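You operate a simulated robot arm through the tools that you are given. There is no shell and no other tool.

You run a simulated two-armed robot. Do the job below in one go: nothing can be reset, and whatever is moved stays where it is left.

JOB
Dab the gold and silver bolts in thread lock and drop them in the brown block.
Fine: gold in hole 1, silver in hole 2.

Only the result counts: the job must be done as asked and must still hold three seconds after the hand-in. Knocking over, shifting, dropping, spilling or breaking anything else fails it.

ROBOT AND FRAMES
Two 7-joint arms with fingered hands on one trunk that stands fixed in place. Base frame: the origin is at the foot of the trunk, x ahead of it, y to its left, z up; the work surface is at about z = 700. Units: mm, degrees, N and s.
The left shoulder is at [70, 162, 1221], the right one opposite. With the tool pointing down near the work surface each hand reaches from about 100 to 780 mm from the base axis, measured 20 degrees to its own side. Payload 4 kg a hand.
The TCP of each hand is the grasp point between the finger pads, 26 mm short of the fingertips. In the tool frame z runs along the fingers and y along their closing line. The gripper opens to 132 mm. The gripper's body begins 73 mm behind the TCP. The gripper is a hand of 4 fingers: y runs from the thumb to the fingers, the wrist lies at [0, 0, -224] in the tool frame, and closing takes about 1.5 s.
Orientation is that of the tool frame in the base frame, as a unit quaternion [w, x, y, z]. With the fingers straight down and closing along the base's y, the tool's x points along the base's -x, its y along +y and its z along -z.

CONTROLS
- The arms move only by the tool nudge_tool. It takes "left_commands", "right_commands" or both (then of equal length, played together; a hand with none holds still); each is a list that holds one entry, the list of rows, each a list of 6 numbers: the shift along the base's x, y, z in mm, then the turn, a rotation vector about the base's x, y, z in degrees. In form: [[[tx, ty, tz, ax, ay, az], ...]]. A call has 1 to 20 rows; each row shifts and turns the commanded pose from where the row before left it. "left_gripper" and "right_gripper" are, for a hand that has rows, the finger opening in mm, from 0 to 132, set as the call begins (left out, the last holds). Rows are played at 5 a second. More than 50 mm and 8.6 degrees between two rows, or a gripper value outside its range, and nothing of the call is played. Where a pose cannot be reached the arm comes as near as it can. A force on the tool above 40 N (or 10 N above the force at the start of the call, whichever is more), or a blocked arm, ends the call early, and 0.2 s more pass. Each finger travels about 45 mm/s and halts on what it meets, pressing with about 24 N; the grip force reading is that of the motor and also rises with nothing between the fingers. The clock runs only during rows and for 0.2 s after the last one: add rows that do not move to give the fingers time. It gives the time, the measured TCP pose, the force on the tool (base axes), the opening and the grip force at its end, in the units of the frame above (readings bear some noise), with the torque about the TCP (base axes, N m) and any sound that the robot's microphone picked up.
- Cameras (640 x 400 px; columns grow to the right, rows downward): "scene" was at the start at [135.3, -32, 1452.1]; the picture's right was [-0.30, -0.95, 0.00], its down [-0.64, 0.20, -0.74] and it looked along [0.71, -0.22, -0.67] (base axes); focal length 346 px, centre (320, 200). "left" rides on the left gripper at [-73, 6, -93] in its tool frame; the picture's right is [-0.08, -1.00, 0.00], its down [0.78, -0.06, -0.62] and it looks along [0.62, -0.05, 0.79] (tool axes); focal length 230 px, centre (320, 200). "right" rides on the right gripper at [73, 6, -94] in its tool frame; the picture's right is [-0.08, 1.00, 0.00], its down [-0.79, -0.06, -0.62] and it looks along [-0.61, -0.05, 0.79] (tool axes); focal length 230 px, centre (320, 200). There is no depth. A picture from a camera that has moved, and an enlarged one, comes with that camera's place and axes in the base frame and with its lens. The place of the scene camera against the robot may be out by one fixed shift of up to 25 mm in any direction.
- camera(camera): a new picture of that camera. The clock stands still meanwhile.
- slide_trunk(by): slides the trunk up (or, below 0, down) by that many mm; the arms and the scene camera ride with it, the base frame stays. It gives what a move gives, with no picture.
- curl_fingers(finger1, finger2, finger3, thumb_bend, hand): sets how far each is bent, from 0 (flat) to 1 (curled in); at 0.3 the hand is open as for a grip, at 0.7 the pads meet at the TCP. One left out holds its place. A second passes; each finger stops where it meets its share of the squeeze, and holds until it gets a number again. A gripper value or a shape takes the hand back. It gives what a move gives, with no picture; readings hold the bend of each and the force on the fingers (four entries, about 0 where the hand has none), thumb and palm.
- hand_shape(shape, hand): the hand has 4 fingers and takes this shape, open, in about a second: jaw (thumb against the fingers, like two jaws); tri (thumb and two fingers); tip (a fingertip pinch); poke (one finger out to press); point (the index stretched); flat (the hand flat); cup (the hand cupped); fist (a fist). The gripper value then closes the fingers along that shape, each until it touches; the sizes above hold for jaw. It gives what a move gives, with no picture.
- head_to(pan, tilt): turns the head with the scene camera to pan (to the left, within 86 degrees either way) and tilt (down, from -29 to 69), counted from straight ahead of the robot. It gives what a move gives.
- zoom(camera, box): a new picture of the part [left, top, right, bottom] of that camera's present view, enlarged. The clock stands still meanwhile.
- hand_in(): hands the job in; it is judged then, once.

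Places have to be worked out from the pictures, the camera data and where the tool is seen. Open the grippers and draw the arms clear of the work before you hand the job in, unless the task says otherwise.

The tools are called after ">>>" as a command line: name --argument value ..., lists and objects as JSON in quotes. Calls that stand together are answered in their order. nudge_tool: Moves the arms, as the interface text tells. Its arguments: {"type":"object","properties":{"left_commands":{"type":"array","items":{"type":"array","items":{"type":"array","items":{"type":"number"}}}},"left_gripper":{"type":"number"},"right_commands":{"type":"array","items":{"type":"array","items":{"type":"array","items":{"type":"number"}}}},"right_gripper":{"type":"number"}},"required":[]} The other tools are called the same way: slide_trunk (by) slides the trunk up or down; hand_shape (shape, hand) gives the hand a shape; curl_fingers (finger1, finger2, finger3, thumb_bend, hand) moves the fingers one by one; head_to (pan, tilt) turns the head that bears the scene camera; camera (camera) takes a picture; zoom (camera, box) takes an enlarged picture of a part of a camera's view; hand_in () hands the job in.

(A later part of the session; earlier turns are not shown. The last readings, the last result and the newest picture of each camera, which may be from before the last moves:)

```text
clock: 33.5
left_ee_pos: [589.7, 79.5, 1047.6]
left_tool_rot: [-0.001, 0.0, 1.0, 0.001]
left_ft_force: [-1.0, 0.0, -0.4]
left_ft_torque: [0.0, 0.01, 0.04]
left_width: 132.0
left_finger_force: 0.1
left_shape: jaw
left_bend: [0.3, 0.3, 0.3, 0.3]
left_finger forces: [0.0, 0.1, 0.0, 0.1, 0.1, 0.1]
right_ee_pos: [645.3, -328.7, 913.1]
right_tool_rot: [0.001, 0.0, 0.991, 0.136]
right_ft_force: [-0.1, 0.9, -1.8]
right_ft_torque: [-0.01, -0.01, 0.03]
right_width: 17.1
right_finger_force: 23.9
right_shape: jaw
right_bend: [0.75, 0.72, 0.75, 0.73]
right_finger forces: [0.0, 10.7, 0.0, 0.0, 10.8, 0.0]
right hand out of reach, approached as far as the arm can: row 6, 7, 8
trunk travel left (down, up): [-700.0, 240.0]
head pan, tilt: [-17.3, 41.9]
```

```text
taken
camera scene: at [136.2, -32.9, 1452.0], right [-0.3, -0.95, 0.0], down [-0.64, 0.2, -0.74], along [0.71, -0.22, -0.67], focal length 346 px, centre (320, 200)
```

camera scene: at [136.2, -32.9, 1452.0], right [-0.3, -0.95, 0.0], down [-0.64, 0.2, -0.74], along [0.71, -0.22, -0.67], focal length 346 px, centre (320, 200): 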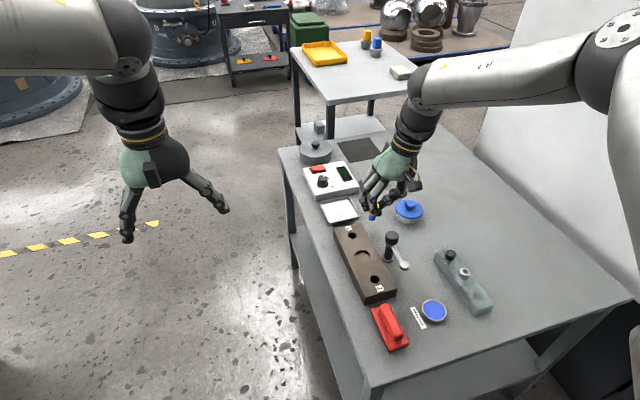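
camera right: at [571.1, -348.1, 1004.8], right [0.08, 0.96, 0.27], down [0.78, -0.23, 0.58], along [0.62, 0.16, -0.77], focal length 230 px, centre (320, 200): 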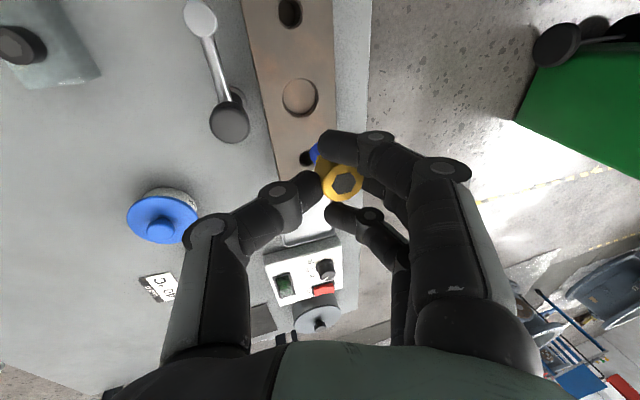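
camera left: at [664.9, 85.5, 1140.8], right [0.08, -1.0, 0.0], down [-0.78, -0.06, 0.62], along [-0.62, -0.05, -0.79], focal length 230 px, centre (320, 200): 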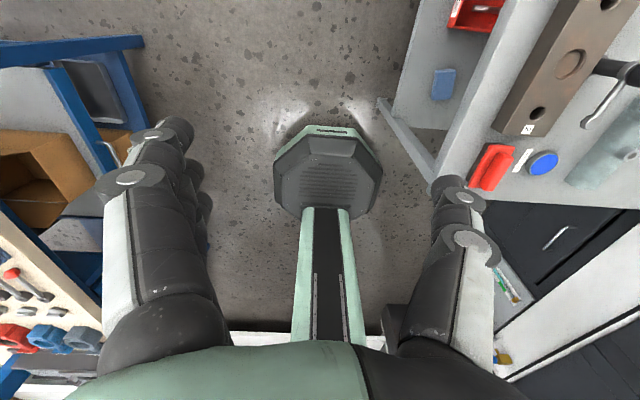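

The right arm hit a reach limit at height (it stopped at (645, -329, 913)); reach should be better lower down. I lower to TCP z≈843 (still clear of the lever, whose knob tops out near z≈790) and then edge forward.

>>> nudge_tool --right_commands '[[[0, 0, -20, 0, 0, 0], [0, 0, -25, 0, 0, 0], [0, 0, -25, 0, 0, 0], [10, 2, 0, 0, 0, 0], [15, 3, 0, 0, 0, 0], [15, 3, 0, 0, 0, 0], [0, 0, 0, 0, 0, 0]]]' --right_gripper 20

>>> camera --camera "scene"

```text
clock: 35.1
left_ee_pos: [591.2, 80.4, 1047.3]
left_tool_rot: [-0.001, 0.0, 1.0, -0.001]
left_ft_force: [-0.5, -0.1, 0.1]
left_ft_torque: [0.0, 0.02, 0.02]
left_width: 132.2
left_finger_force: 0.1
left_shape: jaw
left_bend: [0.3, 0.3, 0.3, 0.3]
left_finger forces: [0.0, 0.0, 0.0, 0.0, 0.0, 0.0]
right_ee_pos: [628.9, -328.7, 879.1]
right_tool_rot: [0.001, 0.0, 0.991, 0.135]
right_ft_force: [0.8, -0.2, -0.5]
right_ft_torque: [-0.03, 0.05, 0.0]
right_width: 16.9
right_finger_force: 24.3
right_shape: jaw
right_bend: [0.75, 0.72, 0.75, 0.73]
right_finger forces: [0.1, 10.9, 0.1, 0.0, 10.6, 0.0]
right hand out of reach, approached as far as the arm can: row 1, 2, 3, 4, 5, 6
trunk travel left (down, up): [-700.0, 240.0]
head pan, tilt: [-17.3, 41.9]
```

```text
taken
camera scene: at [135.6, -32.0, 1452.1], right [-0.3, -0.95, 0.0], down [-0.64, 0.2, -0.74], along [0.71, -0.22, -0.67], focal length 346 px, centre (320, 200)
```

scene: 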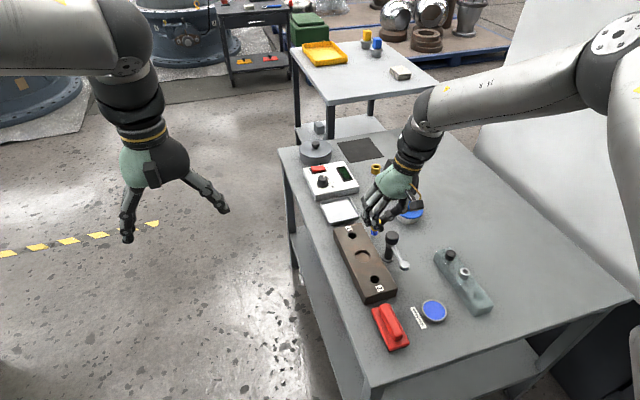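

The limit is an arm-extension one, and the roll tilts the wrist away from the shoulder. Yawing the hand -90° (thumb toward the robot) makes it lean back toward the robot and should win reach. I retract a bit and yaw at a safe height.

>>> nudge_tool --right_commands '[[[-30, -17, 0, 0, 0, 0], [-30, -17, 0, 0, 0, 0], [-29, -17, 0, 0, 0, 0], [0, 0, 0, 0, 0, -7.5], [0, 0, 0, 0, 0, -7.5], [0, 0, 0, 0, 0, -7.5], [0, 0, 0, 0, 0, -7.5], [0, 0, 0, 0, 0, -7.5], [0, 0, 0, 0, 0, -7.5], [0, 0, 0, 0, 0, 0]]]' --right_gripper 20

>>> camera --camera "scene"

```text
clock: 37.3
left_ee_pos: [590.6, 79.1, 1047.1]
left_tool_rot: [-0.002, 0.0, 1.0, -0.001]
left_ft_force: [-0.2, -0.4, 0.2]
left_ft_torque: [-0.04, 0.01, 0.02]
left_width: 131.7
left_finger_force: 0.1
left_shape: jaw
left_bend: [0.3, 0.3, 0.3, 0.3]
left_finger forces: [0.0, 0.0, 0.0, 0.0, 0.0, 0.1]
right_ee_pos: [539.3, -379.5, 879.6]
right_tool_rot: [0.052, 0.38, 0.915, 0.124]
right_ft_force: [-0.8, 0.4, -0.4]
right_ft_torque: [-0.06, 0.02, 0.01]
right_width: 17.2
right_finger_force: 23.8
right_shape: jaw
right_bend: [0.75, 0.72, 0.75, 0.73]
right_finger forces: [0.1, 10.7, 0.1, 0.0, 10.6, 0.0]
trunk travel left (down, up): [-700.0, 240.0]
head pan, tilt: [-17.3, 41.9]
```

```text
taken
camera scene: at [135.7, -32.0, 1452.1], right [-0.3, -0.95, 0.0], down [-0.64, 0.2, -0.74], along [0.71, -0.22, -0.67], focal length 346 px, centre (320, 200)
```

scene: 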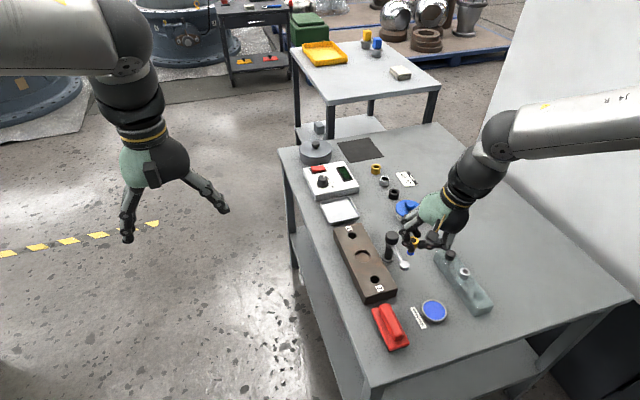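

The -45° yaw went through with the bolt still held. I continue the remaining 45°.

>>> nudge_tool --right_commands '[[[0, 0, 0, 0, 0, -7.5], [0, 0, 0, 0, 0, -7.5], [0, 0, 0, 0, 0, -7.5], [0, 0, 0, 0, 0, -7.5], [0, 0, 0, 0, 0, -7.5], [0, 0, 0, 0, 0, -7.5], [0, 0, 0, 0, 0, 0]]]' --right_gripper 20

>>> camera --camera "scene"

>>> zoom --camera "scene" --box '[380, 190, 476, 270]'

>>> camera --camera "right"

```text
clock: 38.9
left_ee_pos: [590.6, 79.2, 1048.3]
left_tool_rot: [-0.001, 0.0, 1.0, 0.0]
left_ft_force: [-0.1, 0.2, -0.3]
left_ft_torque: [-0.03, 0.03, -0.02]
left_width: 131.8
left_finger_force: 0.1
left_shape: jaw
left_bend: [0.3, 0.3, 0.3, 0.3]
left_finger forces: [0.0, 0.0, 0.0, 0.0, 0.0, 0.1]
right_ee_pos: [539.5, -378.4, 879.4]
right_tool_rot: [0.095, 0.701, 0.7, 0.096]
right_ft_force: [0.5, 0.3, -0.4]
right_ft_torque: [0.01, -0.03, -0.03]
right_width: 16.9
right_finger_force: 23.9
right_shape: jaw
right_bend: [0.75, 0.72, 0.75, 0.73]
right_finger forces: [0.0, 10.6, 0.0, 0.0, 10.7, 0.0]
trunk travel left (down, up): [-700.0, 240.0]
head pan, tilt: [-17.3, 41.9]
```

```text
taken
camera scene: at [135.4, -32.2, 1452.1], right [-0.3, -0.95, 0.0], down [-0.64, 0.2, -0.74], along [0.71, -0.22, -0.67], focal length 346 px, centre (320, 200)
```

scene: 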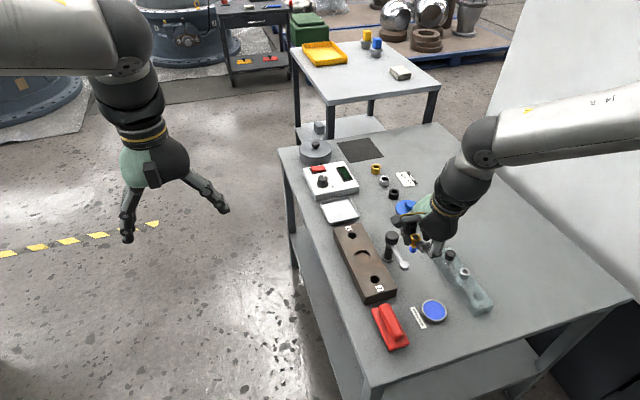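

```text
5.00 times, centred on (428, 230) of scene
camera zoom: at [135.4, -32.2, 1452.1], right [-0.3, -0.95, 0.0], down [-0.64, 0.2, -0.74], along [0.71, -0.22, -0.67], focal length 1732 px, centre (-220, 50)
```

zoom: 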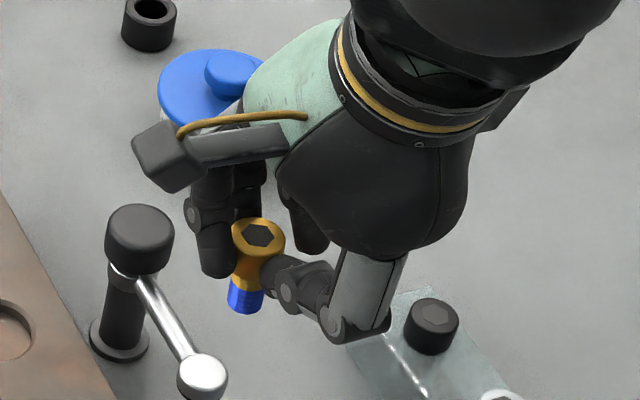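

```text
taken
camera right: at [518.1, -306.8, 970.9], right [0.96, -0.08, 0.27], down [-0.22, -0.78, 0.58], along [0.16, -0.61, -0.77], focal length 230 px, centre (320, 200)
```

right: 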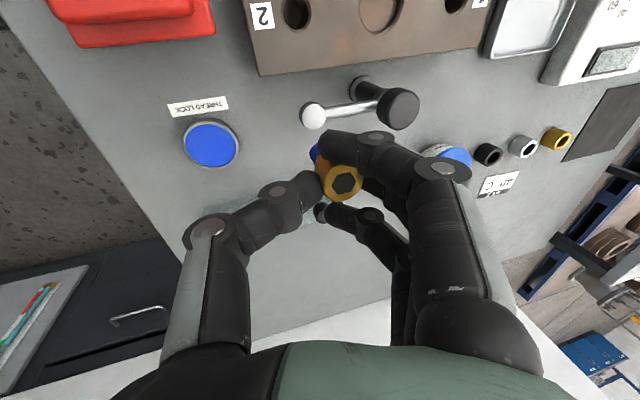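

The bolt is still held and well visible. I zoom in to measure its uprightness in this view.

>>> zoom --camera "scene" --box '[408, 228, 444, 258]'

```text
13.33 times, centred on (426, 243) of scene
camera zoom: at [135.4, -32.2, 1452.1], right [-0.3, -0.95, 0.0], down [-0.64, 0.2, -0.74], along [0.71, -0.22, -0.67], focal length 4619 px, centre (-1093, -373)
```

zoom: 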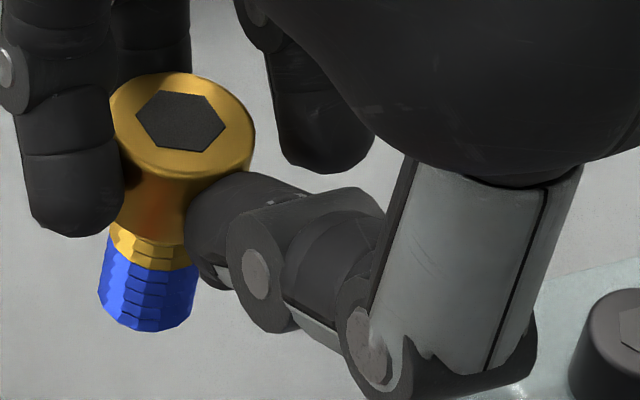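

The coated bolt leans about 3° toward +y. I correct with a +3° turn about x, and bring the left camera back over (y≈-60, high) to check the other tilt direction.

>>> nudge_tool --left_commands '[[[0, -35, 0, 0, 0, 0], [0, -35, 0, 0, 0, 0], [0, -35, 0, 0, 0, 0], [0, -35, 0, 0, 0, 0], [0, 0, 0, 0, 0, 0]]]' --right_commands '[[[0, 0, 0, 1.5, 0, 0], [0, 0, 0, 1.5, 0, 0], [0, 0, 0, 0, 0, 0], [0, 0, 0, 0, 0, 0], [0, 0, 0, 0, 0, 0]]]' --right_gripper 20

>>> camera --camera "left"

>>> zoom --camera "scene" --box '[408, 228, 444, 258]'

```text
clock: 40.1
left_ee_pos: [592.1, -60.7, 1047.2]
left_tool_rot: [0.0, -0.001, 1.0, -0.002]
left_ft_force: [-0.3, 0.3, 0.3]
left_ft_torque: [0.01, 0.02, 0.0]
left_width: 131.9
left_finger_force: 0.0
left_shape: jaw
left_bend: [0.3, 0.3, 0.3, 0.3]
left_finger forces: [0.0, 0.0, 0.0, 0.0, 0.0, 0.1]
right_ee_pos: [538.7, -378.3, 879.5]
right_tool_rot: [0.077, 0.703, 0.698, 0.114]
right_ft_force: [0.5, 0.1, -1.5]
right_ft_torque: [-0.01, 0.05, 0.0]
right_width: 16.8
right_finger_force: 24.0
right_shape: jaw
right_bend: [0.75, 0.72, 0.75, 0.73]
right_finger forces: [0.1, 10.6, 0.0, 0.0, 10.6, 0.0]
trunk travel left (down, up): [-700.0, 240.0]
head pan, tilt: [-17.3, 41.9]
```

```text
taken
camera left: at [664.1, -54.2, 1139.6], right [0.08, -1.0, 0.0], down [-0.78, -0.06, 0.62], along [-0.62, -0.05, -0.79], focal length 230 px, centre (320, 200)
```

left: 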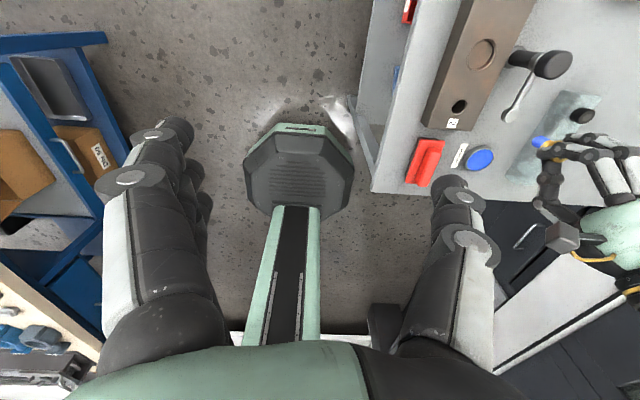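

```text
13.33 times, centred on (426, 243) of scene
camera zoom: at [135.6, -30.8, 1452.1], right [-0.3, -0.95, 0.0], down [-0.64, 0.2, -0.74], along [0.71, -0.22, -0.67], focal length 4619 px, centre (-1093, -373)
```

zoom: 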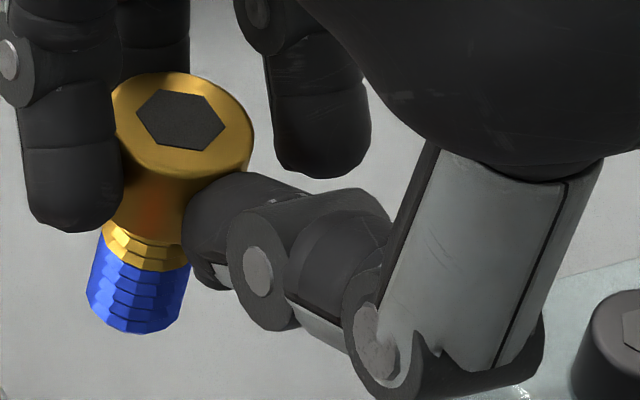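

Upright in the scene view now. I zoom the left camera for the perpendicular check.

>>> zoom --camera "left" --box '[520, 125, 568, 155]'

```text
13.33 times, centred on (544, 140) of left
camera zoom: at [664.1, -54.2, 1139.6], right [0.08, -1.0, 0.0], down [-0.78, -0.06, 0.62], along [-0.62, -0.05, -0.79], focal length 3068 px, centre (-2667, 1000)
```

zoom: 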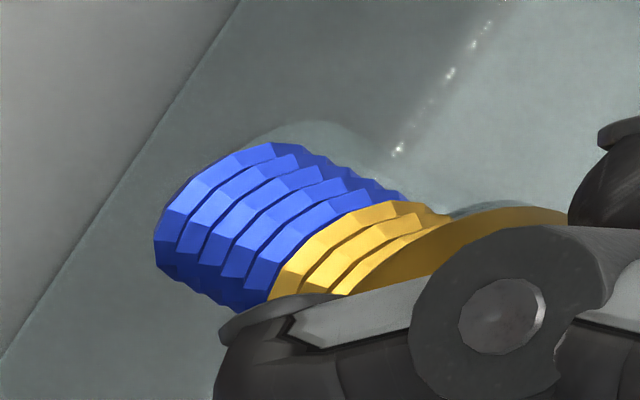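

The other view suggests the top leans about 2.5° toward +x; I correct that with -2.5° about y and then advance toward hole 1 at the same height to see whether this posture reaches.

>>> nudge_tool --right_commands '[[[0, 0, 0, 0, -2.5, 0], [30, 14, 0, 0, 0, 0], [35, 15, 0, 0, 0, 0], [35, 15, 0, 0, 0, 0], [33, 14, 0, 0, 0, 0], [30, 14, 0, 0, 0, 0], [0, 0, 0, 0, 0, 0]]]' --right_gripper 20

>>> camera --camera "scene"

>>> camera --camera "right"

```text
clock: 41.7
left_ee_pos: [589.7, -62.4, 1047.2]
left_tool_rot: [0.0, 0.001, 1.0, -0.001]
left_ft_force: [-1.2, -0.2, 0.4]
left_ft_torque: [0.02, 0.01, 0.01]
left_width: 131.7
left_finger_force: 0.1
left_shape: jaw
left_bend: [0.3, 0.3, 0.3, 0.3]
left_finger forces: [0.1, 0.1, 0.1, 0.0, 0.0, 0.0]
right_ee_pos: [685.5, -313.4, 891.6]
right_tool_rot: [0.093, 0.701, 0.695, 0.129]
right_ft_force: [-0.7, 0.5, -1.1]
right_ft_torque: [-0.02, 0.0, 0.03]
right_width: 17.0
right_finger_force: 23.8
right_shape: jaw
right_bend: [0.75, 0.72, 0.75, 0.73]
right_finger forces: [0.0, 10.7, 0.0, 0.1, 10.8, 0.0]
right hand out of reach, approached as far as the arm can: row 6
trunk travel left (down, up): [-700.0, 240.0]
head pan, tilt: [-17.3, 41.9]
```

```text
taken
camera scene: at [135.2, -32.8, 1452.1], right [-0.3, -0.95, 0.0], down [-0.64, 0.2, -0.74], along [0.71, -0.22, -0.67], focal length 346 px, centre (320, 200)
```

scene: 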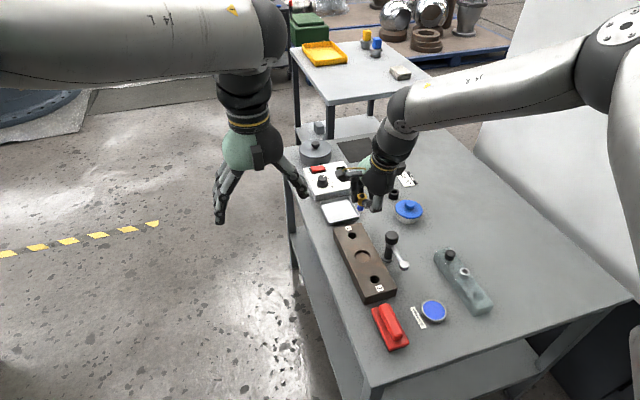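

```text
taken
camera right: at [661.1, -247.2, 985.9], right [0.95, -0.09, 0.31], down [-0.25, -0.82, 0.52], along [0.2, -0.57, -0.8], focal length 230 px, centre (320, 200)
```

right: 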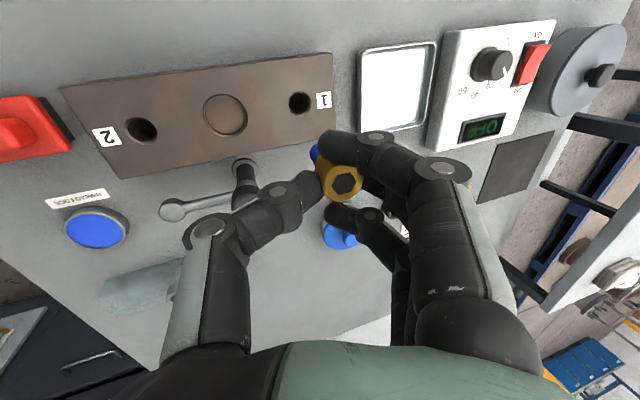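

This posture gets farther (685 of the needed 702), but the arm reaches more the higher the hand is relative to the shoulder. I'll raise the hand, then lower the trunk so hole 1 falls within reach. First, raise and retract the right hand to about z≈1110.

>>> nudge_tool --right_commands '[[[-20, -8, 25, 0, 0, 0], [-20, -8, 30, 0, 0, 0], [-20, -8, 30, 0, 0, 0], [-20, -8, 30, 0, 0, 0], [0, 0, 35, 0, 0, 0], [0, 0, 35, 0, 0, 0], [0, 0, 35, 0, 0, 0], [0, 0, 0, 0, 0, 0]]]' --right_gripper 20

```text
clock: 43.5
left_ee_pos: [591.0, -61.9, 1046.9]
left_tool_rot: [0.0, 0.0, 1.0, 0.0]
left_ft_force: [0.0, 0.2, 0.2]
left_ft_torque: [0.0, -0.01, 0.02]
left_width: 132.0
left_finger_force: 0.0
left_shape: jaw
left_bend: [0.3, 0.3, 0.3, 0.3]
left_finger forces: [0.1, 0.0, 0.0, 0.0, 0.1, 0.0]
right_ee_pos: [603.8, -346.9, 1111.1]
right_tool_rot: [0.092, 0.701, 0.696, 0.129]
right_ft_force: [0.4, -0.1, -0.9]
right_ft_torque: [-0.02, 0.04, 0.0]
right_width: 17.0
right_finger_force: 24.4
right_shape: jaw
right_bend: [0.75, 0.72, 0.75, 0.73]
right_finger forces: [0.1, 10.7, 0.1, 0.0, 10.7, 0.0]
trunk travel left (down, up): [-700.0, 240.0]
head pan, tilt: [-17.3, 41.9]
```

Both hands are clear. I slide the trunk down 220 mm (right hand to z≈891, left to z≈827 off the table's edge).

>>> slide_trunk --by -220

>>> camera --camera "scene"

>>> camera --camera "right"

```text
clock: 45.8
left_ee_pos: [591.9, -61.7, 826.7]
left_tool_rot: [0.0, 0.0, 1.0, 0.0]
left_ft_force: [-0.5, 0.3, 0.0]
left_ft_torque: [-0.03, 0.03, 0.0]
left_width: 131.8
left_finger_force: 0.0
left_shape: jaw
left_bend: [0.3, 0.3, 0.3, 0.3]
left_finger forces: [0.0, 0.0, 0.1, 0.0, 0.1, 0.0]
right_ee_pos: [604.7, -346.5, 891.2]
right_tool_rot: [0.092, 0.7, 0.696, 0.129]
right_ft_force: [0.1, 0.3, -2.1]
right_ft_torque: [-0.02, 0.02, -0.02]
right_width: 16.9
right_finger_force: 24.5
right_shape: jaw
right_bend: [0.75, 0.72, 0.75, 0.73]
right_finger forces: [0.1, 10.9, 0.0, 0.1, 10.6, 0.1]
trunk travel left (down, up): [-480.0, 460.0]
head pan, tilt: [-17.3, 41.9]
```

```text
taken
camera scene: at [135.3, -31.9, 1232.2], right [-0.3, -0.95, 0.0], down [-0.64, 0.2, -0.74], along [0.71, -0.22, -0.67], focal length 346 px, centre (320, 200)
```

scene: 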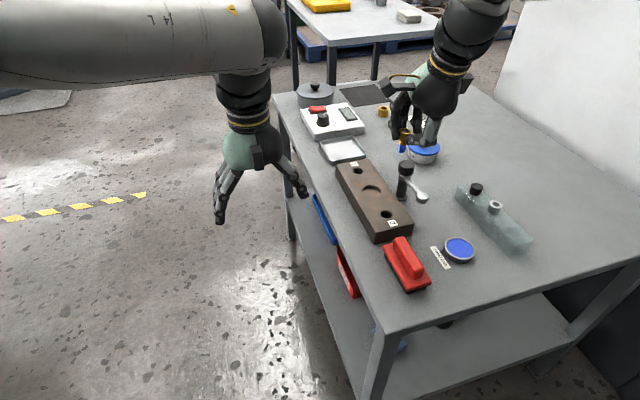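

```text
taken
camera right: at [579.6, -279.4, 985.2], right [0.95, -0.09, 0.3], down [-0.25, -0.81, 0.53], along [0.2, -0.57, -0.79], focal length 230 px, centre (320, 200)
```

right: 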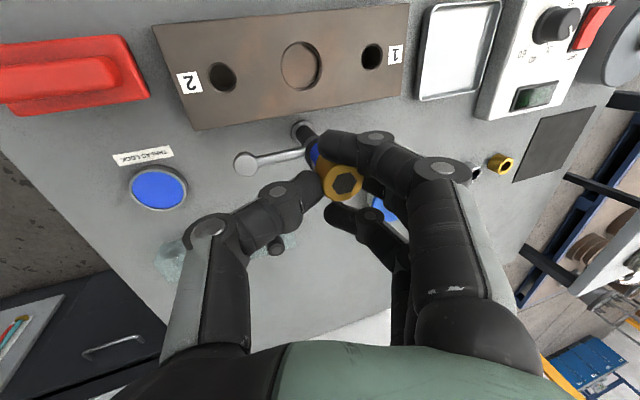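

All clear. Now I move the right hand forward to above hole 1 (TCP about (702, -306, 862)).

>>> nudge_tool --right_commands '[[[25, 10, -5, 0, 0, 0], [25, 10, -5, 0, 0, 0], [25, 10, -10, 0, 0, 0], [22, 10, -10, 0, 0, 0], [0, 0, 0, 0, 0, 0]]]' --right_gripper 20

>>> camera --camera "scene"

>>> camera --camera "right"

>>> zoom --camera "scene" --box '[330, 120, 426, 180]'

```text
clock: 47.0
left_ee_pos: [589.3, -61.3, 827.5]
left_tool_rot: [-0.001, 0.001, 1.0, -0.001]
left_ft_force: [-0.4, 1.0, -0.1]
left_ft_torque: [-0.01, -0.05, -0.02]
left_width: 131.7
left_finger_force: 0.1
left_shape: jaw
left_bend: [0.3, 0.3, 0.3, 0.3]
left_finger forces: [0.1, 0.0, 0.1, 0.0, 0.0, 0.0]
right_ee_pos: [702.3, -305.3, 860.3]
right_tool_rot: [0.092, 0.7, 0.696, 0.129]
right_ft_force: [0.9, 0.4, 0.3]
right_ft_torque: [0.0, 0.04, -0.01]
right_width: 16.7
right_finger_force: 23.6
right_shape: jaw
right_bend: [0.75, 0.72, 0.75, 0.73]
right_finger forces: [0.0, 10.7, 0.0, 0.0, 10.8, 0.0]
trunk travel left (down, up): [-480.0, 460.0]
head pan, tilt: [-17.3, 41.9]
```

```text
taken
camera scene: at [134.4, -31.9, 1232.3], right [-0.3, -0.95, 0.0], down [-0.64, 0.2, -0.75], along [0.71, -0.22, -0.67], focal length 346 px, centre (320, 200)
```

scene: 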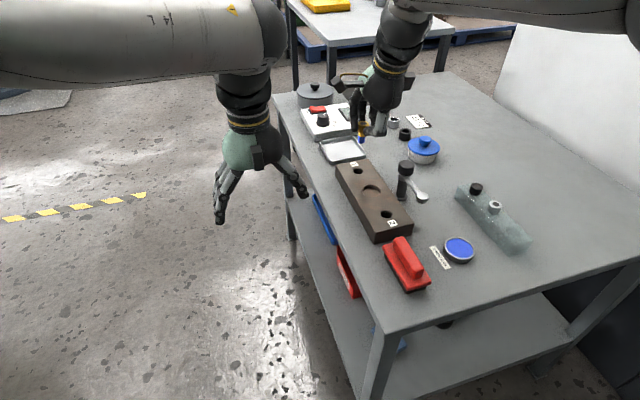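

```text
taken
camera right: at [676.8, -239.4, 954.9], right [0.95, -0.09, 0.3], down [-0.25, -0.81, 0.53], along [0.2, -0.57, -0.79], focal length 230 px, centre (320, 200)
```

right: 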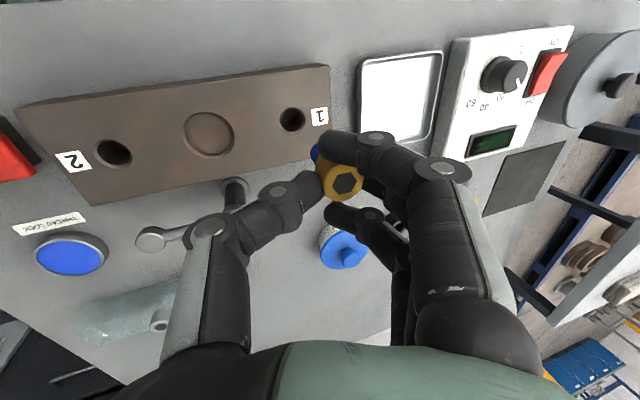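

```text
6.67 times, centred on (378, 150) of scene
camera zoom: at [134.4, -31.9, 1232.3], right [-0.3, -0.95, 0.0], down [-0.64, 0.2, -0.75], along [0.71, -0.22, -0.67], focal length 2310 px, centre (-67, 533)
```

zoom: 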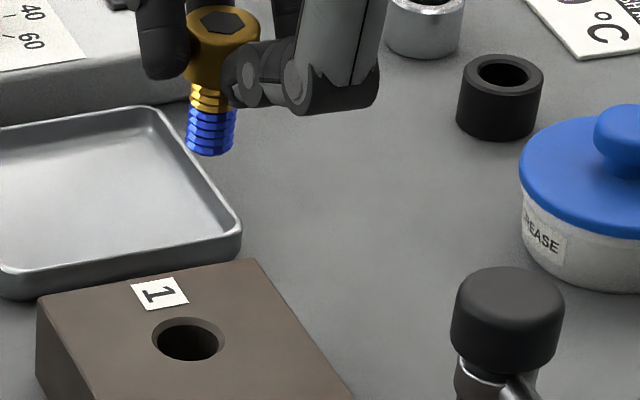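

Reach is fine now and the view is excellent. I zoom the hand camera on hole 1 to triangulate it precisely against the bolt tip.

>>> zoom --camera "right" --box '[260, 90, 356, 150]'

>>> zoom --camera "scene" --box '[340, 115, 376, 175]'

>>> camera --camera "left"

```text
6.67 times, centred on (308, 120) of right
camera zoom: at [676.8, -239.4, 954.9], right [0.95, -0.09, 0.3], down [-0.25, -0.81, 0.53], along [0.2, -0.57, -0.79], focal length 1534 px, centre (400, 733)
```

zoom: 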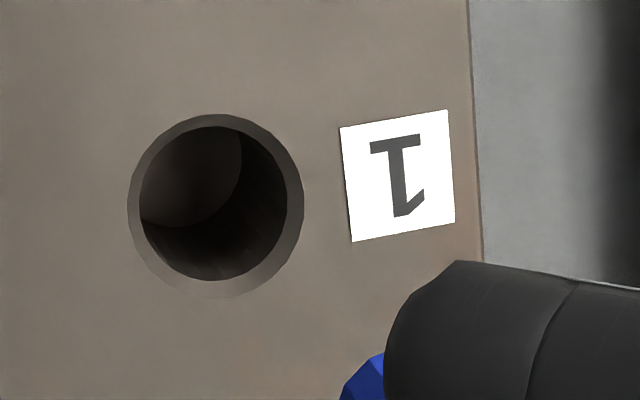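

```text
6.67 times, centred on (358, 145) of scene
camera zoom: at [134.4, -31.9, 1232.3], right [-0.3, -0.95, 0.0], down [-0.64, 0.2, -0.75], along [0.71, -0.22, -0.67], focal length 2310 px, centre (67, 567)
```

zoom: 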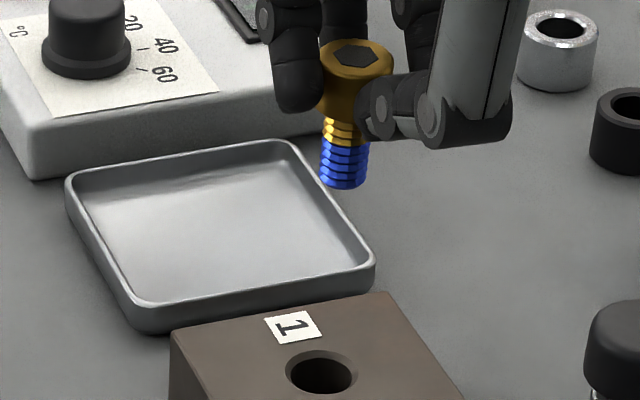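

```text
taken
camera left: at [663.1, -54.9, 920.1], right [0.08, -1.0, 0.0], down [-0.78, -0.06, 0.62], along [-0.61, -0.05, -0.79], focal length 230 px, centre (320, 200)
```

left: 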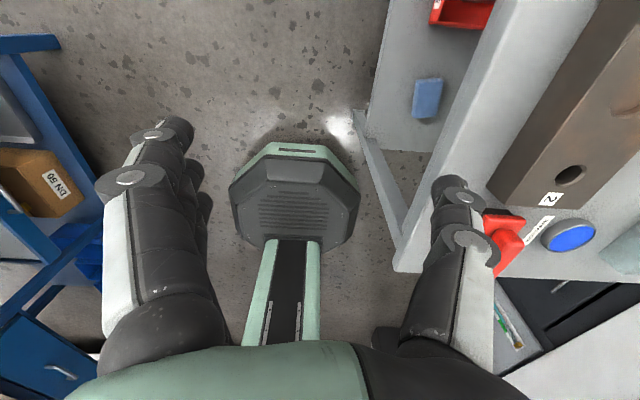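

The pieces agree to within a few mm; the closer the tip, the better I can judge. I lower 58 mm so the tip is ~20 mm above the block and re-measure.

>>> nudge_tool --right_commands '[[[0, 0, -15, 0, 0, 0], [0, 0, -15, 0, 0, 0], [0, 0, -15, 0, 0, 0], [0, 0, -13, 0, 0, 0], [0, 0, 0, 0, 0, 0]]]' --right_gripper 20

>>> zoom --camera "scene" --box '[334, 125, 398, 185]'

>>> zoom --camera "right" --box '[250, 90, 390, 190]'

>>> camera --camera "scene"

```text
clock: 48.2
left_ee_pos: [591.0, -60.6, 827.1]
left_tool_rot: [0.0, 0.0, 1.0, 0.0]
left_ft_force: [-0.6, -1.1, -0.2]
left_ft_torque: [0.01, 0.01, -0.01]
left_width: 132.2
left_finger_force: 0.0
left_shape: jaw
left_bend: [0.3, 0.3, 0.3, 0.3]
left_finger forces: [0.0, 0.0, 0.0, 0.1, 0.0, 0.0]
right_ee_pos: [700.9, -306.6, 802.1]
right_tool_rot: [0.092, 0.701, 0.696, 0.129]
right_ft_force: [0.1, -0.6, -0.9]
right_ft_torque: [-0.02, 0.0, -0.02]
right_width: 16.7
right_finger_force: 24.3
right_shape: jaw
right_bend: [0.75, 0.72, 0.75, 0.73]
right_finger forces: [0.0, 10.8, 0.1, 0.0, 10.8, 0.1]
trunk travel left (down, up): [-480.0, 460.0]
head pan, tilt: [-17.3, 41.9]
```

```text
6.67 times, centred on (366, 155) of scene
camera zoom: at [135.4, -31.9, 1232.1], right [-0.3, -0.95, 0.0], down [-0.64, 0.2, -0.74], along [0.71, -0.22, -0.67], focal length 2310 px, centre (13, 500)
```

zoom: 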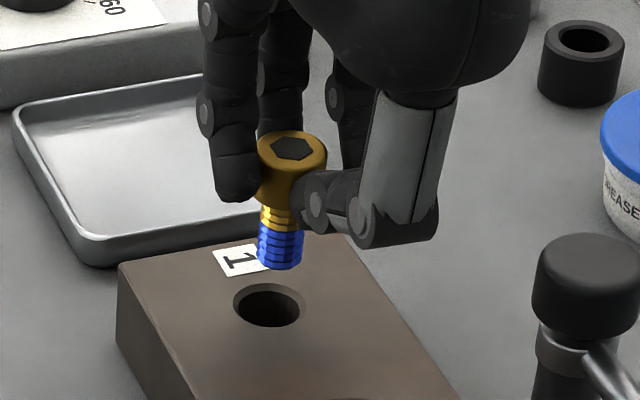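

```text
4.00 times, centred on (320, 140) of right
camera zoom: at [676.7, -240.3, 896.1], right [0.95, -0.09, 0.3], down [-0.25, -0.81, 0.53], along [0.2, -0.57, -0.79], focal length 920 px, centre (320, 440)
```

zoom: 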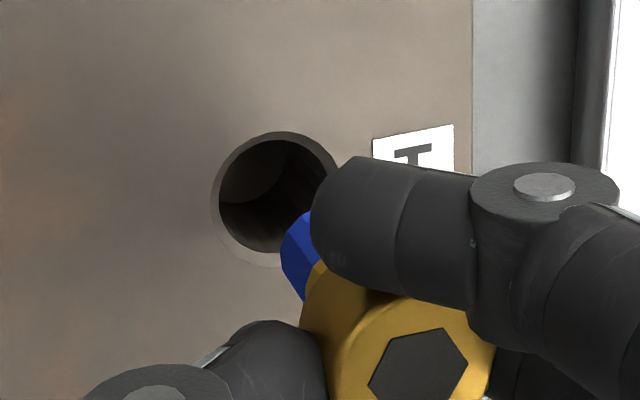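

```text
taken
camera scene: at [135.4, -31.9, 1232.1], right [-0.3, -0.95, 0.0], down [-0.64, 0.2, -0.74], along [0.71, -0.22, -0.67], focal length 346 px, centre (320, 200)
```

scene: 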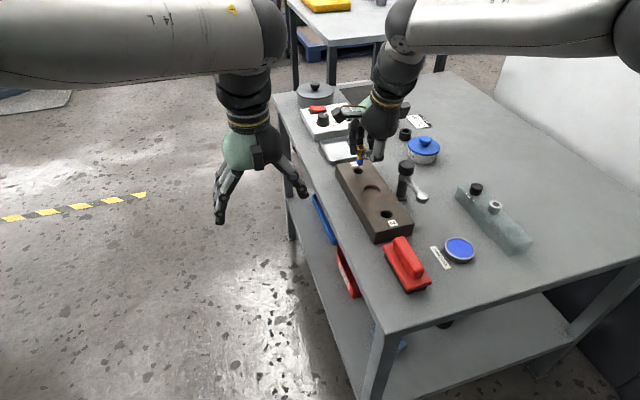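

Scene view: the tip is ~2.5–3 mm too far in -y; the hand view says ~2–3 mm too far in +x. I shift (-2, +2.7) and lower 13 mm to re-check close to the hole.

>>> nudge_tool --right_commands '[[[-2, 2.7, 0, 0, 0, 0], [0, 0, -7, 0, 0, 0], [0, 0, -6, 0, 0, 0], [0, 0, 0, 0, 0, 0]]]' --right_gripper 20

>>> zoom --camera "scene" --box '[346, 140, 378, 180]'

>>> zoom --camera "right" --box '[250, 90, 390, 190]'

```text
clock: 49.2
left_ee_pos: [590.6, -60.8, 826.7]
left_tool_rot: [0.001, 0.0, 1.0, 0.0]
left_ft_force: [-0.4, -1.0, -0.3]
left_ft_torque: [0.02, 0.01, 0.03]
left_width: 131.8
left_finger_force: 0.0
left_shape: jaw
left_bend: [0.3, 0.3, 0.3, 0.3]
left_finger forces: [0.0, 0.1, 0.0, 0.0, 0.0, 0.1]
right_ee_pos: [700.1, -302.8, 789.6]
right_tool_rot: [0.092, 0.701, 0.696, 0.129]
right_ft_force: [0.3, 0.1, -1.4]
right_ft_torque: [0.0, 0.02, -0.01]
right_width: 16.5
right_finger_force: 24.0
right_shape: jaw
right_bend: [0.75, 0.72, 0.75, 0.73]
right_finger forces: [0.0, 10.8, 0.1, 0.1, 10.7, 0.1]
trunk travel left (down, up): [-480.0, 460.0]
head pan, tilt: [-17.3, 41.9]
```

```text
10.00 times, centred on (362, 160) of scene
camera zoom: at [135.4, -32.0, 1232.1], right [-0.3, -0.95, 0.0], down [-0.64, 0.2, -0.74], along [0.71, -0.22, -0.67], focal length 3464 px, centre (-100, 600)
```

zoom: 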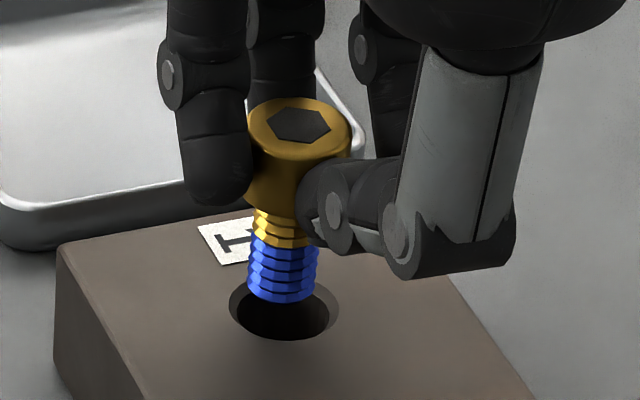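

```text
4.00 times, centred on (320, 140) of right
camera zoom: at [675.3, -236.4, 883.9], right [0.95, -0.09, 0.3], down [-0.25, -0.81, 0.53], along [0.2, -0.57, -0.79], focal length 920 px, centre (320, 440)
```

zoom: 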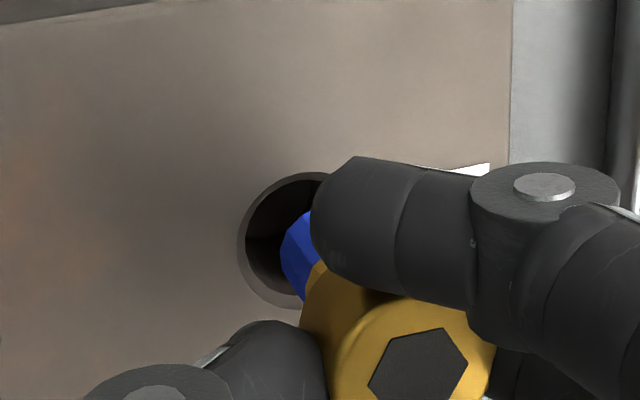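

Tip and hole are now aligned within ~1 mm and the bolt is upright within a degree. I trim (-0.8, -0.8) and lower 14 mm into the hole mouth, watching forces.

>>> nudge_tool --right_commands '[[[-0.8, -0.8, -2, 0, 0, 0], [0, 0, -3, 0, 0, 0], [0, 0, -3, 0, 0, 0], [0, 0, -3, 0, 0, 0], [0, 0, -3, 0, 0, 0], [0, 0, 0, 0, 0, 0]]]' --right_gripper 20

>>> zoom --camera "scene" --box '[346, 140, 378, 180]'

>>> zoom --camera "right" --box '[250, 90, 390, 190]'

```text
clock: 50.6
left_ee_pos: [590.8, -61.5, 826.9]
left_tool_rot: [0.001, 0.0, 1.0, 0.0]
left_ft_force: [0.7, 0.4, 1.1]
left_ft_torque: [-0.04, 0.01, -0.01]
left_width: 131.9
left_finger_force: 0.0
left_shape: jaw
left_bend: [0.3, 0.3, 0.3, 0.3]
left_finger forces: [0.0, 0.0, 0.1, 0.1, 0.1, 0.0]
right_ee_pos: [699.7, -305.4, 775.8]
right_tool_rot: [0.093, 0.7, 0.696, 0.129]
right_ft_force: [-0.4, 0.6, -0.9]
right_ft_torque: [0.01, -0.03, -0.01]
right_width: 17.0
right_finger_force: 23.7
right_shape: jaw
right_bend: [0.75, 0.72, 0.75, 0.73]
right_finger forces: [0.1, 10.7, 0.0, 0.0, 10.7, 0.1]
trunk travel left (down, up): [-480.0, 460.0]
head pan, tilt: [-17.3, 41.9]
```

```text
10.00 times, centred on (362, 160) of scene
camera zoom: at [135.5, -32.0, 1232.1], right [-0.3, -0.95, 0.0], down [-0.64, 0.2, -0.74], along [0.71, -0.22, -0.67], focal length 3464 px, centre (-100, 600)
```

zoom: 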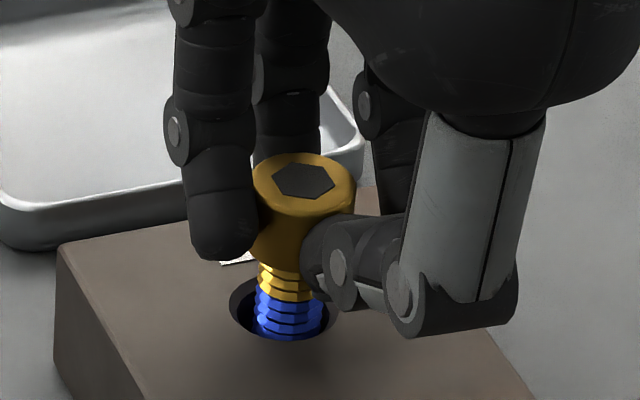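

```text
4.00 times, centred on (320, 140) of right
camera zoom: at [673.5, -238.0, 869.8], right [0.95, -0.09, 0.3], down [-0.25, -0.81, 0.53], along [0.2, -0.57, -0.79], focal length 920 px, centre (320, 440)
```

zoom: 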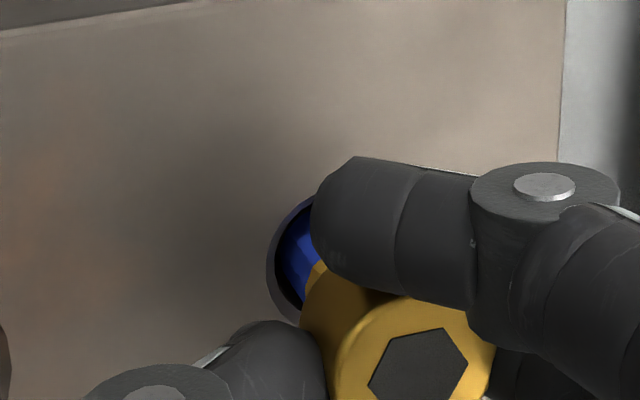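

The tip has entered the hole mouth with no contact force; it sits ~1.5 mm toward -y of centre. I nudge +1.2 in y and lower 5 mm more.

>>> nudge_tool --right_commands '[[[0, 1.2, 0, 0, 0, 0], [0, 0, -2, 0, 0, 0], [0, 0, -2, 0, 0, 0], [0, 0, -1, 0, 0, 0], [0, 0, 0, 0, 0, 0]]]' --right_gripper 20

>>> zoom --camera "scene" --box '[346, 140, 378, 180]'

>>> zoom --camera "right" --box '[250, 90, 390, 190]'

```text
clock: 51.8
left_ee_pos: [590.3, -60.9, 826.5]
left_tool_rot: [-0.001, 0.0, 1.0, 0.0]
left_ft_force: [0.1, -0.2, -0.1]
left_ft_torque: [-0.01, -0.04, -0.01]
left_width: 131.9
left_finger_force: 0.0
left_shape: jaw
left_bend: [0.3, 0.3, 0.3, 0.3]
left_finger forces: [0.0, 0.0, 0.0, 0.0, 0.0, 0.0]
right_ee_pos: [698.3, -303.9, 770.3]
right_tool_rot: [0.092, 0.7, 0.696, 0.129]
right_ft_force: [0.1, -0.2, -0.8]
right_ft_torque: [0.01, 0.0, -0.01]
right_width: 16.9
right_finger_force: 23.6
right_shape: jaw
right_bend: [0.75, 0.72, 0.75, 0.73]
right_finger forces: [0.1, 10.7, 0.1, 0.0, 10.7, 0.1]
trunk travel left (down, up): [-480.0, 460.0]
head pan, tilt: [-17.3, 41.9]
```

```text
10.00 times, centred on (362, 160) of scene
camera zoom: at [135.5, -32.0, 1232.1], right [-0.3, -0.95, 0.0], down [-0.64, 0.2, -0.74], along [0.71, -0.22, -0.67], focal length 3464 px, centre (-100, 600)
```

zoom: 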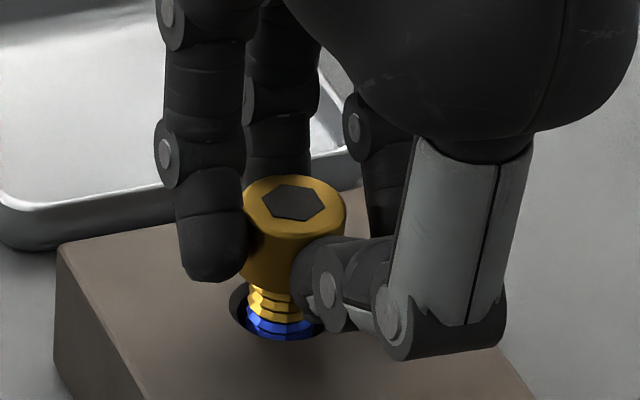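

```text
4.00 times, centred on (320, 140) of right
camera zoom: at [673.6, -236.1, 864.3], right [0.95, -0.09, 0.3], down [-0.25, -0.81, 0.53], along [0.2, -0.57, -0.79], focal length 920 px, centre (320, 440)
```

zoom: 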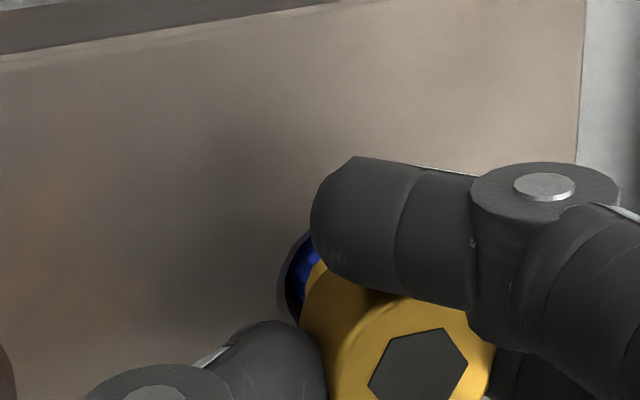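

The shank is inside the hole (the front rim now hides the tip) and forces are near zero. I keep lowering 6 mm.

>>> nudge_tool --right_commands '[[[0, 0, -2, 0, 0, 0], [0, 0, -2, 0, 0, 0], [0, 0, -2, 0, 0, 0], [0, 0, 0, 0, 0, 0]]]' --right_gripper 20

>>> zoom --camera "scene" --box '[346, 140, 378, 180]'

```text
clock: 52.8
left_ee_pos: [589.5, -60.0, 826.1]
left_tool_rot: [0.001, 0.0, 1.0, 0.0]
left_ft_force: [0.0, 0.1, -0.5]
left_ft_torque: [0.02, -0.01, 0.04]
left_width: 131.8
left_finger_force: 0.1
left_shape: jaw
left_bend: [0.3, 0.3, 0.3, 0.3]
left_finger forces: [0.0, 0.1, 0.1, 0.1, 0.0, 0.0]
right_ee_pos: [699.0, -303.6, 764.7]
right_tool_rot: [0.092, 0.7, 0.696, 0.129]
right_ft_force: [-0.7, -0.2, -1.4]
right_ft_torque: [-0.01, 0.01, -0.02]
right_width: 16.7
right_finger_force: 23.9
right_shape: jaw
right_bend: [0.75, 0.72, 0.75, 0.73]
right_finger forces: [0.0, 10.7, 0.1, 0.1, 10.7, 0.0]
trunk travel left (down, up): [-480.0, 460.0]
head pan, tilt: [-17.3, 41.9]
```

```text
10.00 times, centred on (362, 160) of scene
camera zoom: at [135.4, -32.0, 1232.1], right [-0.3, -0.95, 0.0], down [-0.64, 0.2, -0.74], along [0.71, -0.22, -0.67], focal length 3464 px, centre (-100, 600)
```

zoom: 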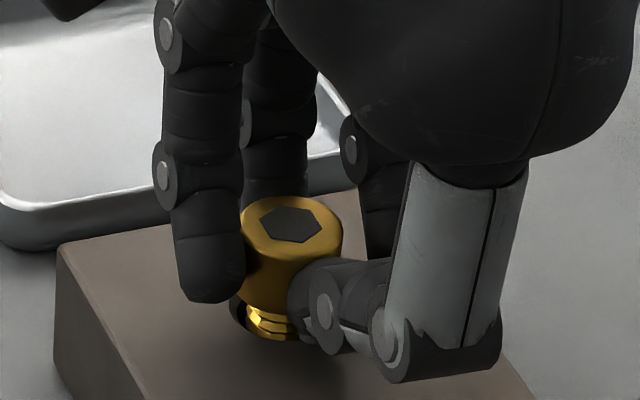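

Most of the thread is in the hole, with no contact. I lower another 4 mm.

>>> nudge_tool --right_commands '[[[0, 0, -1, 0, 0, 0], [0, 0, -1, 0, 0, 0], [0, 0, -1, 0, 0, 0], [0, 0, -1, 0, 0, 0], [0, 0, 0, 0, 0, 0]]]' --right_gripper 20

>>> zoom --camera "scene" --box '[346, 140, 378, 180]'

```text
clock: 54.0
left_ee_pos: [590.2, -60.6, 825.5]
left_tool_rot: [-0.001, 0.0, 1.0, -0.001]
left_ft_force: [-0.8, -0.2, 0.4]
left_ft_torque: [0.0, -0.01, 0.03]
left_width: 131.9
left_finger_force: 0.1
left_shape: jaw
left_bend: [0.3, 0.3, 0.3, 0.3]
left_finger forces: [0.1, 0.0, 0.0, 0.1, 0.0, 0.0]
right_ee_pos: [698.0, -303.0, 759.7]
right_tool_rot: [0.092, 0.7, 0.696, 0.128]
right_ft_force: [0.2, -0.1, -0.8]
right_ft_torque: [-0.01, 0.02, 0.02]
right_width: 16.7
right_finger_force: 23.7
right_shape: jaw
right_bend: [0.75, 0.72, 0.75, 0.73]
right_finger forces: [0.0, 10.7, 0.0, 0.0, 10.7, 0.0]
trunk travel left (down, up): [-480.0, 460.0]
head pan, tilt: [-17.3, 41.9]
```

```text
10.00 times, centred on (362, 160) of scene
camera zoom: at [135.5, -32.0, 1232.1], right [-0.3, -0.95, 0.0], down [-0.64, 0.2, -0.74], along [0.71, -0.22, -0.67], focal length 3464 px, centre (-100, 600)
```

zoom: 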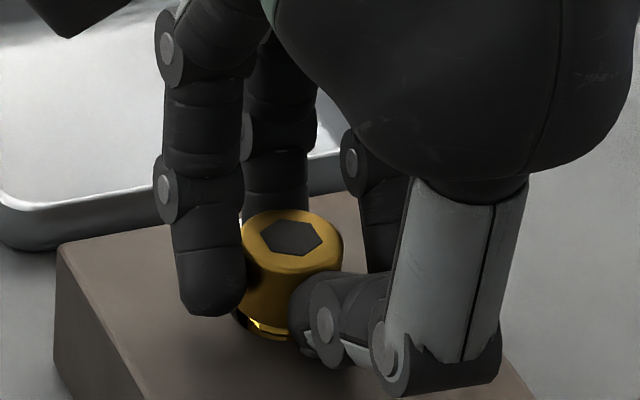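

Only 2–3 mm left before the head seats. I lower 1 mm at a time until contact is felt.

>>> nudge_tool --right_commands '[[[0, 0, -1, 0, 0, 0], [0, 0, -1, 0, 0, 0], [0, 0, 0, 0, 0, 0]]]' --right_gripper 20

>>> zoom --camera "scene" --box '[346, 140, 378, 180]'

```text
clock: 54.8
left_ee_pos: [590.0, -61.3, 826.4]
left_tool_rot: [0.001, 0.0, 1.0, -0.001]
left_ft_force: [0.0, 0.8, 0.2]
left_ft_torque: [0.03, 0.02, 0.01]
left_width: 131.8
left_finger_force: 0.2
left_shape: jaw
left_bend: [0.3, 0.3, 0.3, 0.3]
left_finger forces: [0.0, 0.0, 0.0, 0.0, 0.0, 0.0]
right_ee_pos: [699.1, -304.1, 759.7]
right_tool_rot: [0.093, 0.7, 0.696, 0.13]
right_ft_force: [-1.3, 0.6, 2.8]
right_ft_torque: [0.0, 0.07, -0.01]
right_width: 17.1
right_finger_force: 24.0
right_shape: jaw
right_bend: [0.75, 0.72, 0.75, 0.74]
right_finger forces: [0.1, 11.6, 0.0, 0.0, 15.4, 0.0]
trunk travel left (down, up): [-480.0, 460.0]
head pan, tilt: [-17.3, 41.9]
```

```text
10.00 times, centred on (362, 160) of scene
camera zoom: at [134.8, -31.7, 1232.2], right [-0.3, -0.95, 0.0], down [-0.64, 0.2, -0.74], along [0.71, -0.22, -0.67], focal length 3464 px, centre (-100, 600)
```

zoom: 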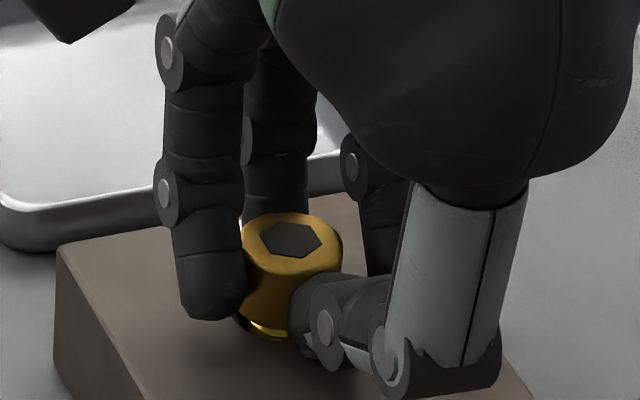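

Light contact (≈3.7 N): the thumb tip or head has met the block. I back off 1 mm and open the hand slowly to release the bolt.

>>> nudge_tool --right_commands '[[[0, 0, 1, 0, 0, 0], [0, 0, 0, 0, 0, 0]]]' --right_gripper 20

>>> nudge_tool --right_commands '[[[0, 0, 0, 0, 0, 0], [0, 0, 0, 0, 0, 0], [0, 0, 0, 0, 0, 0]]]' --right_gripper 34

>>> zoom --camera "scene" --box '[346, 140, 378, 180]'

```text
clock: 55.4
left_ee_pos: [591.3, -61.1, 826.5]
left_tool_rot: [0.0, 0.001, 1.0, 0.0]
left_ft_force: [0.3, -0.2, 0.2]
left_ft_torque: [0.02, 0.01, -0.01]
left_width: 131.8
left_finger_force: 0.1
left_shape: jaw
left_bend: [0.3, 0.3, 0.3, 0.3]
left_finger forces: [0.0, 0.1, 0.1, 0.0, 0.1, 0.1]
right_ee_pos: [698.1, -304.6, 758.6]
right_tool_rot: [0.093, 0.7, 0.696, 0.128]
right_ft_force: [-1.2, 0.1, -0.5]
right_ft_torque: [0.01, 0.02, -0.02]
right_width: 17.0
right_finger_force: 24.3
right_shape: jaw
right_bend: [0.75, 0.72, 0.75, 0.74]
right_finger forces: [0.0, 11.5, 0.0, 0.0, 12.3, 0.0]
trunk travel left (down, up): [-480.0, 460.0]
head pan, tilt: [-17.3, 41.9]
```

```text
clock: 56.2
left_ee_pos: [590.2, -61.2, 827.6]
left_tool_rot: [0.0, 0.0, 1.0, 0.0]
left_ft_force: [0.0, 1.2, 0.1]
left_ft_torque: [-0.01, -0.01, -0.01]
left_width: 132.1
left_finger_force: 0.1
left_shape: jaw
left_bend: [0.3, 0.3, 0.3, 0.3]
left_finger forces: [0.1, 0.0, 0.1, 0.0, 0.0, 0.0]
right_ee_pos: [699.5, -302.2, 762.3]
right_tool_rot: [0.093, 0.701, 0.695, 0.131]
right_ft_force: [4.8, -0.9, 13.7]
right_ft_torque: [-0.04, 0.03, 0.02]
right_width: 29.9
right_finger_force: 0.0
right_shape: jaw
right_bend: [0.73, 0.73, 0.73, 0.75]
right_finger forces: [0.0, 1.0, 0.0, 0.0, 12.9, 0.1]
trunk travel left (down, up): [-480.0, 460.0]
head pan, tilt: [-17.3, 41.9]
```

```text
10.00 times, centred on (362, 160) of scene
camera zoom: at [134.3, -31.2, 1232.4], right [-0.3, -0.95, 0.0], down [-0.64, 0.2, -0.75], along [0.71, -0.22, -0.67], focal length 3464 px, centre (-100, 600)
```

zoom: 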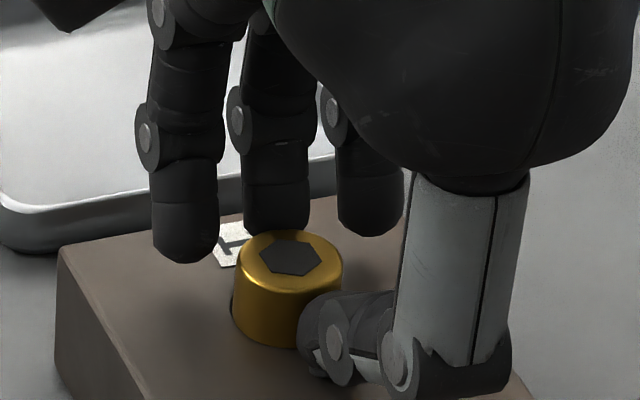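

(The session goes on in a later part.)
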